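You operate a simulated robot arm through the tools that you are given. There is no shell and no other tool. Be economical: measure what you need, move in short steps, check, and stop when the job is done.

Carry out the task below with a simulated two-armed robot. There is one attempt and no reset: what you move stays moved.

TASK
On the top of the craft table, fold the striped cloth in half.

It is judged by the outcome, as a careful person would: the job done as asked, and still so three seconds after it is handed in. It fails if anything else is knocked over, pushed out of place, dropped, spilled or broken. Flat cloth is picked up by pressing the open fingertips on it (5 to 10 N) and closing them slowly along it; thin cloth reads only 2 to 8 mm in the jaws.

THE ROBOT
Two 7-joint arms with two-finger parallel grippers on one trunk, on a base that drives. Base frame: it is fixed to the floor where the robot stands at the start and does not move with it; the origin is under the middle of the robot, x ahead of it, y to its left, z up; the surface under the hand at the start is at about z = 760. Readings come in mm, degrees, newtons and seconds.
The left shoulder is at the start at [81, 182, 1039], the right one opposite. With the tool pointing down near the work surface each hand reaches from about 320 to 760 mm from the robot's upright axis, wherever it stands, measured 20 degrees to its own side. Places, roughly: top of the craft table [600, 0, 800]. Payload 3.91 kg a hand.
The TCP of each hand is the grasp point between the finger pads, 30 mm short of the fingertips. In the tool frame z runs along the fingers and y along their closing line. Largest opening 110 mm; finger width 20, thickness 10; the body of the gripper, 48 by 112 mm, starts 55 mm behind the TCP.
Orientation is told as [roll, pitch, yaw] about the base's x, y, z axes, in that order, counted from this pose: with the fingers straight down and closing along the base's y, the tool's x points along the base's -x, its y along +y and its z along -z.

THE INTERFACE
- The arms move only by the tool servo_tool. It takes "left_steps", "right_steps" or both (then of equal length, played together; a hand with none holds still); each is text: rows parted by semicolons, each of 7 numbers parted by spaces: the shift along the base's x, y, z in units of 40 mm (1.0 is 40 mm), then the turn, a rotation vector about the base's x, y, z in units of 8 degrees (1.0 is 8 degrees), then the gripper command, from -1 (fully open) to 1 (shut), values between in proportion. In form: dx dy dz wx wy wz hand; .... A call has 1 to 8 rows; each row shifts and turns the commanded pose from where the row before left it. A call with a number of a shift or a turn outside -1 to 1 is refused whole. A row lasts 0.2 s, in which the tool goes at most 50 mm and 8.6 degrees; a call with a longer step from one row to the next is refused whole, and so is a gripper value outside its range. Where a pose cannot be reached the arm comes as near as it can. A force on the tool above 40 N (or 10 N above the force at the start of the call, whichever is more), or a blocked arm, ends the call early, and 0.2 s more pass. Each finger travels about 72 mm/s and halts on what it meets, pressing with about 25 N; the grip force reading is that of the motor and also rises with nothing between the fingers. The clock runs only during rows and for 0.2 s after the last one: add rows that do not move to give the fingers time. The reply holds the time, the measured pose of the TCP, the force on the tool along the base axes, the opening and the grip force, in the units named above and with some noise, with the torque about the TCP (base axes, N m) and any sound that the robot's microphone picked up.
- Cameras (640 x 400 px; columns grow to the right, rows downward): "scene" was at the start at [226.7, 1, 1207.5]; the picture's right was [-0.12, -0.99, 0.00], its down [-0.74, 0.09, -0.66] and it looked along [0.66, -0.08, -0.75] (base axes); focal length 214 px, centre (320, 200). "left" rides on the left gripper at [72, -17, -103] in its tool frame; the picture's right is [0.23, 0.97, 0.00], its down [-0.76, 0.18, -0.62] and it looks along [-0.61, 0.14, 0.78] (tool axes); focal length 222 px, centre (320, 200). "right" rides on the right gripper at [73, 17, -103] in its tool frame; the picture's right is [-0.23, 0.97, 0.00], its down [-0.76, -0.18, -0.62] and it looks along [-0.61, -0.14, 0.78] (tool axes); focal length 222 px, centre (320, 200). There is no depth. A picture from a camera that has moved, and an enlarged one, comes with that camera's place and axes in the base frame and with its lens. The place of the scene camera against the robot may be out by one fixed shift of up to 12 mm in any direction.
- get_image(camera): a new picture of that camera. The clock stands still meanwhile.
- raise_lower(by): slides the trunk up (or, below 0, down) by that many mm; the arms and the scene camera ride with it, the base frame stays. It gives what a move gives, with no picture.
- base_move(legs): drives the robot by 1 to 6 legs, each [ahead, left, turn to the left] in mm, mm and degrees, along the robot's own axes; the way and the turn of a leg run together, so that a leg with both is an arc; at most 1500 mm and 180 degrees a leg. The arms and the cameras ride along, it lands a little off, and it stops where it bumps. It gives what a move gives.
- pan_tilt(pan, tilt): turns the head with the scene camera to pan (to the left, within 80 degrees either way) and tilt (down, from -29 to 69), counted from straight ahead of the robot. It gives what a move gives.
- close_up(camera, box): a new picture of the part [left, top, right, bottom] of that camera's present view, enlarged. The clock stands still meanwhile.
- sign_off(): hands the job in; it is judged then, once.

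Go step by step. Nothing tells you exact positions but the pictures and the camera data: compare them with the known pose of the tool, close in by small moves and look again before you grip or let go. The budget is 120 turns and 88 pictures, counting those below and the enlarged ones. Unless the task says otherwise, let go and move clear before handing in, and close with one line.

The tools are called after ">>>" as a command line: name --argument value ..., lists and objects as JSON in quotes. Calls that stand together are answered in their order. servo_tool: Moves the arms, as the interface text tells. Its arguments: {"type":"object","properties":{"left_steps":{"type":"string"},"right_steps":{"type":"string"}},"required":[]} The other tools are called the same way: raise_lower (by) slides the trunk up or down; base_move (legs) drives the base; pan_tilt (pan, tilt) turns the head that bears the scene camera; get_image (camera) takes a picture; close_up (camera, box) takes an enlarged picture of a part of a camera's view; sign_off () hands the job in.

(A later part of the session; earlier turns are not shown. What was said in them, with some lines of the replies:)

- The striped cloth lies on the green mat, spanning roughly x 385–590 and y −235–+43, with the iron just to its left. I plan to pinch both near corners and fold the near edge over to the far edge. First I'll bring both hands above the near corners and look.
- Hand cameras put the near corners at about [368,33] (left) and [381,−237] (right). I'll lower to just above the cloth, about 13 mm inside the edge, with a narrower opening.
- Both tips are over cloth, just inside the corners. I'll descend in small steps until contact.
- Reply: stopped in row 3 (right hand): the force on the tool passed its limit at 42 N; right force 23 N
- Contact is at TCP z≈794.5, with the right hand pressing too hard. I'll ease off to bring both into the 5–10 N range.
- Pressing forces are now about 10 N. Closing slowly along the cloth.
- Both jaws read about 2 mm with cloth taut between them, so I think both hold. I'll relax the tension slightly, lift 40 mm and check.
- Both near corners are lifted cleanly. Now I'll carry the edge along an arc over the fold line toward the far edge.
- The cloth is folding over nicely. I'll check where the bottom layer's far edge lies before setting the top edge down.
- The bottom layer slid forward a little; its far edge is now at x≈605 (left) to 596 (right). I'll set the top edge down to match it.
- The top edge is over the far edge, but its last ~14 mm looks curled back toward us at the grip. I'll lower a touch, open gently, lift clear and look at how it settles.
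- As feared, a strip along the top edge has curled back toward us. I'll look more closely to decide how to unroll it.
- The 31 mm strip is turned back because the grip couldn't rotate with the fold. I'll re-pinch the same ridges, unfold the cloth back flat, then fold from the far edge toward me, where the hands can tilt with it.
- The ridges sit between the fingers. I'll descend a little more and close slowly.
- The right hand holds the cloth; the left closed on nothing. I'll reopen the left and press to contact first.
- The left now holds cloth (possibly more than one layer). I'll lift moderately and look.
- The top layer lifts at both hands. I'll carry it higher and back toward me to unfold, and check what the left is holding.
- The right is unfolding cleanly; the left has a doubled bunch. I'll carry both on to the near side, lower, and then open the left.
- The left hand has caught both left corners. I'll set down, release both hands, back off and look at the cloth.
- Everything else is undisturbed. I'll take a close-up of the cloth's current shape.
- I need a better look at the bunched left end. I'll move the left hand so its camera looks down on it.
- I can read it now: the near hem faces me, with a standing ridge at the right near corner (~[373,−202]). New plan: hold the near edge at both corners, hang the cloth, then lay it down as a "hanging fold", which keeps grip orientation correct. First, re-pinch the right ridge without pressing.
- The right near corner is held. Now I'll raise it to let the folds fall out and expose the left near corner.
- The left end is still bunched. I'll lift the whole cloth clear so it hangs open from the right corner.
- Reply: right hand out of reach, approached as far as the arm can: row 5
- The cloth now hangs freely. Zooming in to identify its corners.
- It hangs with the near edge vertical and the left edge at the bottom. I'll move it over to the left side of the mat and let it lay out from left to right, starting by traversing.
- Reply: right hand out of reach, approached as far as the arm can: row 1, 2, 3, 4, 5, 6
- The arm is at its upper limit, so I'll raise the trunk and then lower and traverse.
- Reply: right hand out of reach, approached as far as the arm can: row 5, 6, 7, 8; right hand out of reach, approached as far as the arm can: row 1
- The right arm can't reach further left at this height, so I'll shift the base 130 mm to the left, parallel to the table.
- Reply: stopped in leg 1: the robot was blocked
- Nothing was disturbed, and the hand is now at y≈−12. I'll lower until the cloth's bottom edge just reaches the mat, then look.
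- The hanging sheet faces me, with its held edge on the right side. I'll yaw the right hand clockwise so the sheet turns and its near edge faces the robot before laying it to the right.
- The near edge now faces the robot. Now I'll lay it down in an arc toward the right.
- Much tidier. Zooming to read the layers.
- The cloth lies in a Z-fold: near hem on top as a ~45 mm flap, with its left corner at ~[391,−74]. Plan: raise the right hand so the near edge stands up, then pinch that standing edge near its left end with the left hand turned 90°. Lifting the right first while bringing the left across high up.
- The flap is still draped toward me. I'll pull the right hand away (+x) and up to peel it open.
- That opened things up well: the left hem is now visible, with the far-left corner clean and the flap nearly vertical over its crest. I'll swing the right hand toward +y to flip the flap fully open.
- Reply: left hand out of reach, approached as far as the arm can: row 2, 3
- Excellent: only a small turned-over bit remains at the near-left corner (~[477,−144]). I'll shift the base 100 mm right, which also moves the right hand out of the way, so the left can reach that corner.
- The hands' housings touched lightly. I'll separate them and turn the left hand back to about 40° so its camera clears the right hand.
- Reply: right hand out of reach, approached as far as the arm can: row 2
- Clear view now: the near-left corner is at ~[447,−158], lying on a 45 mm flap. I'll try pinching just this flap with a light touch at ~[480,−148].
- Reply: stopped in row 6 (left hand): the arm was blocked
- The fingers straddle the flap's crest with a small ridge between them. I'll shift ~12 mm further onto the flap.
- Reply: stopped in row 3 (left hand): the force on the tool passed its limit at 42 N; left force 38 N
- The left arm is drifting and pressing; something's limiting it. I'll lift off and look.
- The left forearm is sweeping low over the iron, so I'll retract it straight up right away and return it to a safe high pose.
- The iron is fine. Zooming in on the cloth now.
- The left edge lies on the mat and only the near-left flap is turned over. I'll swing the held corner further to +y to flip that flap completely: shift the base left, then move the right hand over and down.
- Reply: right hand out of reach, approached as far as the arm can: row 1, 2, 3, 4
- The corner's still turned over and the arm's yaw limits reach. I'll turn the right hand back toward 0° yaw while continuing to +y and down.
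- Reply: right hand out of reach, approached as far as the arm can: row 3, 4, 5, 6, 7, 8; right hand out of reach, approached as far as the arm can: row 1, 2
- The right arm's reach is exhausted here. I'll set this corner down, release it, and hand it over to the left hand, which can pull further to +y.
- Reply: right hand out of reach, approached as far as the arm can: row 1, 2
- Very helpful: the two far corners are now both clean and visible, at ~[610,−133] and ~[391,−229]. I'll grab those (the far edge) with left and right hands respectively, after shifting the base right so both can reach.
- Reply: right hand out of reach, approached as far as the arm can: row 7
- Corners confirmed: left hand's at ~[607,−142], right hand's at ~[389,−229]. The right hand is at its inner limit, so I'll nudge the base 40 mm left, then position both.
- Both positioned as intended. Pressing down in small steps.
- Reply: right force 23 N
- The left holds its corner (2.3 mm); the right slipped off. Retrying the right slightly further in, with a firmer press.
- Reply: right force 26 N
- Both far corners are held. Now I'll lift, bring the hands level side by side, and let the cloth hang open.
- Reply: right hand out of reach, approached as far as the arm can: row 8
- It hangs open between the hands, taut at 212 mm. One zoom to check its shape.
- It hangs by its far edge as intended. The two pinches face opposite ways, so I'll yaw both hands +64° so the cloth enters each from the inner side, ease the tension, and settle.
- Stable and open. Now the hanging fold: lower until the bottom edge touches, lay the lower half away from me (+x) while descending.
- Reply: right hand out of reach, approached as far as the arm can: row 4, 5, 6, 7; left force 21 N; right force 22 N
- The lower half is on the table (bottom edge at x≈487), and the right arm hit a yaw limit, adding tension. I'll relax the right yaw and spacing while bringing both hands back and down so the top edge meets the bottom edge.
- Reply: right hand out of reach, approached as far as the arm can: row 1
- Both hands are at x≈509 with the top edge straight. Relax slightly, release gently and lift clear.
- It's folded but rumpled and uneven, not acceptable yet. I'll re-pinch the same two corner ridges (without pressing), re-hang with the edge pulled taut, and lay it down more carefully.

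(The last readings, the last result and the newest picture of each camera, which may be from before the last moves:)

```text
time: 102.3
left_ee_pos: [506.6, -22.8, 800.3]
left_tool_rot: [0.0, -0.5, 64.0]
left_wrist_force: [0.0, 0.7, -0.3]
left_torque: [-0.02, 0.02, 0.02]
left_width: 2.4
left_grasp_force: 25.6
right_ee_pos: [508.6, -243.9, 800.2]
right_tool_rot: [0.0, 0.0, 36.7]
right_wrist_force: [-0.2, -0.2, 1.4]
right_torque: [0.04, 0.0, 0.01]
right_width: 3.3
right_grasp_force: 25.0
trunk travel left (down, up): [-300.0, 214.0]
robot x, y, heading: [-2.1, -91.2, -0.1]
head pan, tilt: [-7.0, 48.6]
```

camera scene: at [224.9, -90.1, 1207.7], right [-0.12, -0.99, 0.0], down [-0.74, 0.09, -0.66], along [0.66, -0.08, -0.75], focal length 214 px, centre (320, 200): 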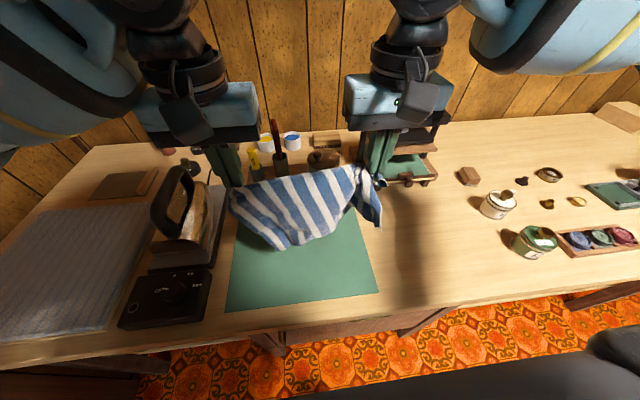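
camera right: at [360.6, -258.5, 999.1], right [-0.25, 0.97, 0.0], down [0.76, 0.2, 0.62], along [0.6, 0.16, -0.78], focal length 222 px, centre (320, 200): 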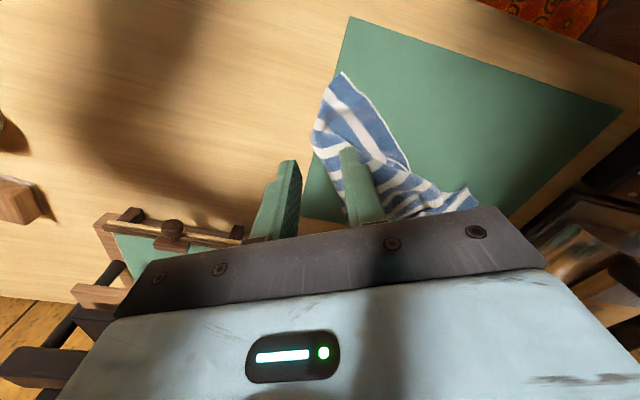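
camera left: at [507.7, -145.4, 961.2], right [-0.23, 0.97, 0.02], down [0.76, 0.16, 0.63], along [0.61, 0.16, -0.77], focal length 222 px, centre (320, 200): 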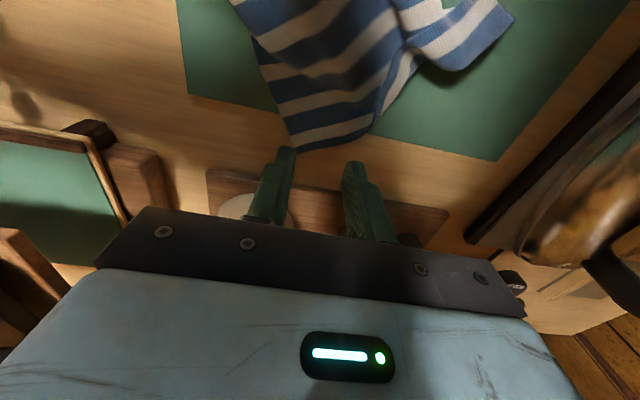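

Both hold again. Lifting and tautening.

>>> servo_tool --left_steps "0 0 0.65 0 0 0 1;0 0 0.65 0 0 0 1;-0.3 0 0.65 0 0 0 1;-0.3 0 0.65 0 0 0 1;-0.3 0 0.65 0 0 0 1;-0.3 0.05 0.65 0 0 0 1;-0.3 0.05 0.65 0 0 0 1;-0.3 0.05 0.65 0 0 0 1" --right_steps "0 0 0.65 0 0 0 1;0 0 0.65 0 0 0 1;-0.3 0 0.65 0 0 0 1;-0.3 0 0.65 0 0 0 1;-0.3 0 0.65 0 0 0 1;-0.3 -0.05 0.65 0 0 0 1;-0.3 -0.05 0.65 0 0 0 1;-0.3 -0.05 0.65 0 0 0 1"

>>> servo_tool --left_steps "0 0.05 0.2 0 0 0 1;0 0.05 0 0 0 0 1;0 0 0 0 0 0 1;0 0 0 0 0 0 1;0 0 0 0 0 0 1" --right_steps "0 0 0.2 0 0 0 1;0 0 0 0 0 0 1;0 0 0 0 0 0 1;0 0 0 0 0 0 1;0 0 0 0 0 0 1"

```text
time: 104.1
left_ee_pos: [434.1, -17.7, 1007.7]
left_tool_rot: [0.0, -0.5, 64.0]
left_wrist_force: [1.0, -5.4, 0.0]
left_torque: [-0.17, -0.03, 0.05]
left_width: 2.2
left_grasp_force: 24.6
right_ee_pos: [437.4, -248.5, 1009.5]
right_tool_rot: [0.1, 0.0, 36.7]
right_wrist_force: [0.2, 6.6, -0.3]
right_torque: [0.15, 0.04, 0.09]
right_width: 3.7
right_grasp_force: 24.3
trunk travel left (down, up): [-300.0, 214.0]
robot x, y, heading: [-1.8, -91.0, -0.0]
head pan, tilt: [-7.0, 48.6]
```

```text
time: 105.3
left_ee_pos: [435.5, -13.2, 1015.9]
left_tool_rot: [0.0, -0.5, 63.9]
left_wrist_force: [2.3, -9.6, 0.2]
left_torque: [-0.27, -0.05, 0.05]
left_width: 2.6
left_grasp_force: 25.3
right_ee_pos: [439.0, -249.6, 1015.7]
right_tool_rot: [0.1, 0.0, 36.7]
right_wrist_force: [-1.0, 9.9, -0.4]
right_torque: [0.26, 0.05, 0.14]
right_width: 4.2
right_grasp_force: 25.5
trunk travel left (down, up): [-300.0, 214.0]
robot x, y, heading: [-3.2, -87.8, -0.3]
head pan, tilt: [-7.0, 48.6]
```

The edge is taut at 236 mm. I'll use one of the two remaining pictures to confirm it hangs cleanly.

>>> close_up --camera "scene" --box '[200, 140, 420, 290]'

```text
2.67 times, centred on (310, 215) of scene
camera zoom: at [225.8, -90.6, 1207.5], right [-0.12, -0.99, 0.0], down [-0.74, 0.09, -0.66], along [0.66, -0.08, -0.75], focal length 572 px, centre (347, 160)
```

zoom: 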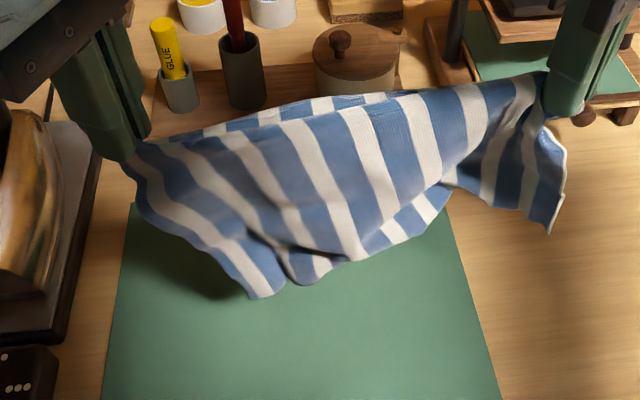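

The right side already carries a doubled edge while the left bottom corner hangs free, a bit inward. I'll lay it down slowly: touch the left bottom corner first, shift right so it lines up beneath, go out to +x and return, finishing with a gentle pull toward me to straighten.

>>> servo_tool --left_steps "0 0 -0.7 0 0 0 1;0 0 -0.7 0 0 0 1;0 0 -0.7 0 0 0 1;0.4 -0.25 -0.3 0 0 0 1;0.4 -0.25 -0.3 0 0 0 1;0.4 -0.25 -0.3 0 0 0 1;0.4 -0.25 -0.3 0 0 0 1;0.4 -0.25 -0.3 0 0 0 1" --right_steps "0 0 -0.7 0 0 0 1;0 0 -0.7 0 0 0 1;0 0 -0.7 0 0 0 1;0.4 -0.25 -0.3 0 0 0 1;0.4 -0.25 -0.3 0 0 0 1;0.4 -0.25 -0.3 0 0 0 1;0.4 -0.25 -0.3 0 0 0 1;0.4 -0.25 -0.3 0 0 0 1"

>>> servo_tool --left_steps "0 0 -0.4 0 0 0 1;-0.3 0 -0.4 0 0 0 1;-0.4 0 -0.4 0 0 0 1;-0.4 0 -0.3 0 0 0 1;-0.4 0 -0.2 0 0 0 1;-0.3 0 0 0 0 0 1;-0.2 0 0 0 0 0 1;0 0 0 0 0 0 1" --right_steps "0 0 -0.4 0 0 0 1;-0.3 0 -0.4 0 0 0 1;-0.4 0 -0.4 0 0 0 1;-0.4 0 -0.3 0 0 0 1;-0.4 0 -0.2 0 0 0 1;-0.3 0 0 0 0 0 1;-0.2 0 0 0 0 0 1;0 0 0 0 0 0 1"

```text
time: 107.1
left_ee_pos: [516.1, -63.6, 872.5]
left_tool_rot: [0.0, -0.5, 63.9]
left_wrist_force: [0.6, -9.6, 1.3]
left_torque: [-0.29, 0.01, 0.0]
left_width: 2.6
left_grasp_force: 24.9
right_ee_pos: [518.4, -301.2, 871.2]
right_tool_rot: [0.1, 0.0, 36.8]
right_wrist_force: [-0.9, 10.2, 0.2]
right_torque: [0.31, 0.06, 0.16]
right_width: 3.9
right_grasp_force: 24.8
trunk travel left (down, up): [-300.0, 214.0]
robot x, y, heading: [0.3, -89.7, 0.1]
head pan, tilt: [-7.0, 48.6]
```

```text
time: 108.9
left_ee_pos: [434.8, -63.1, 802.8]
left_tool_rot: [0.1, -0.5, 64.0]
left_wrist_force: [1.6, -10.3, 0.5]
left_torque: [-0.28, -0.03, 0.04]
left_width: 2.5
left_grasp_force: 25.1
right_ee_pos: [438.5, -299.8, 803.2]
right_tool_rot: [0.1, 0.0, 36.7]
right_wrist_force: [-0.9, 9.4, 0.7]
right_torque: [0.31, 0.03, 0.18]
right_width: 4.2
right_grasp_force: 24.9
trunk travel left (down, up): [-300.0, 214.0]
robot x, y, heading: [0.5, -91.5, -0.3]
head pan, tilt: [-7.0, 48.6]
```

Laid down and straightened. Now release gently, lift clear, and use the last picture.

>>> servo_tool --left_steps "0 -0.05 -0.1 0 0 0 1;0 0 0 0 0 0 0.9;0 0 0 0 0 0 0.8;0 0 0 0 0 0 0.7;0 0 0.4 0 0 0 0.65;0 0 0.8 0 0 0 0.6;0 0 1 0 0 0 0.6;0 0.5 1 0 0 0 0.6" --right_steps "0 0.05 -0.1 0 0 0 1;0 0 0 0 0 0 0.9;0 0 0 0 0 0 0.8;0 0 0 0 0 0 0.7;0 0 0.4 0 0 0 0.65;0 0 0.8 0 0 0 0.6;0 0 1 0 0 0 0.6;0 -0.5 1 0 0 0 0.6"

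>>> close_up --camera "scene" --box '[210, 160, 430, 300]'

```text
time: 110.7
left_ee_pos: [433.5, -44.5, 928.1]
left_tool_rot: [0.1, -0.4, 63.9]
left_wrist_force: [0.3, 0.5, 0.8]
left_torque: [-0.03, -0.03, 0.02]
left_width: 21.9
left_grasp_force: 0.0
right_ee_pos: [436.0, -318.5, 928.9]
right_tool_rot: [0.1, 0.0, 36.6]
right_wrist_force: [0.6, 0.4, -0.2]
right_torque: [-0.01, 0.0, -0.02]
right_width: 21.9
right_grasp_force: 0.0
trunk travel left (down, up): [-300.0, 214.0]
robot x, y, heading: [-6.8, -94.2, -0.0]
head pan, tilt: [-7.0, 48.6]
```

```text
2.86 times, centred on (320, 230) of scene
camera zoom: at [224.8, -90.6, 1207.7], right [-0.12, -0.99, 0.0], down [-0.74, 0.09, -0.66], along [0.66, -0.08, -0.75], focal length 613 px, centre (320, 114)
```

zoom: 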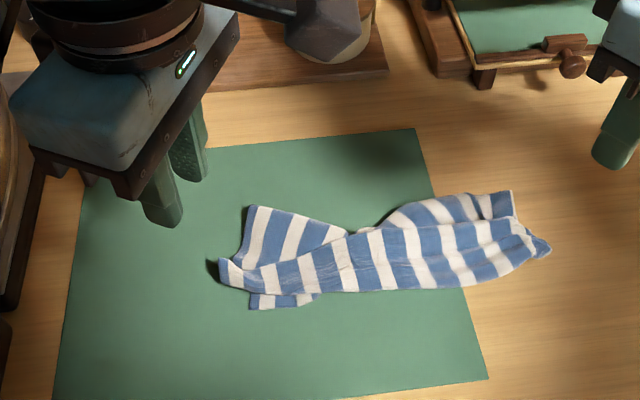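

The cloth now lies as a doubled band about half its original depth. It is rumpled, with one corner poking out. I have no pictures left, and handling it blind could make it worse, so I'll move both hands clear.

>>> servo_tool --left_steps "0 0.4 0.8 0 0 0 0.4;0 0.4 0.8 0 0 0 0.4;0 0 0 0 0 0 0.4" --right_steps "0 -0.3 0.8 0 0 0 0.4;0 -0.3 0.8 0 0 0 0.4;0 0 0 0 0 0 0.4"

>>> sign_off

```text
time: 111.5
left_ee_pos: [435.5, -11.7, 992.7]
left_tool_rot: [0.1, -0.5, 63.9]
left_wrist_force: [0.8, 0.3, 0.5]
left_torque: [-0.01, -0.01, 0.02]
left_width: 32.9
left_grasp_force: 0.0
right_ee_pos: [439.4, -341.8, 992.8]
right_tool_rot: [0.1, 0.0, 36.7]
right_wrist_force: [-0.8, 0.3, -0.2]
right_torque: [-0.01, 0.0, 0.03]
right_width: 33.0
right_grasp_force: 0.1
trunk travel left (down, up): [-300.0, 214.0]
robot x, y, heading: [2.0, -89.7, -0.4]
head pan, tilt: [-7.0, 48.6]
```

```text
The job is handed in.
```

I handed in the striped cloth folded only roughly in half: a rumpled doubled band with uneven edges and one corner poking out, shifted right so one end hangs off the mat onto the table; nothing else looked out of place in the pictures I took, though the base bumped something once.
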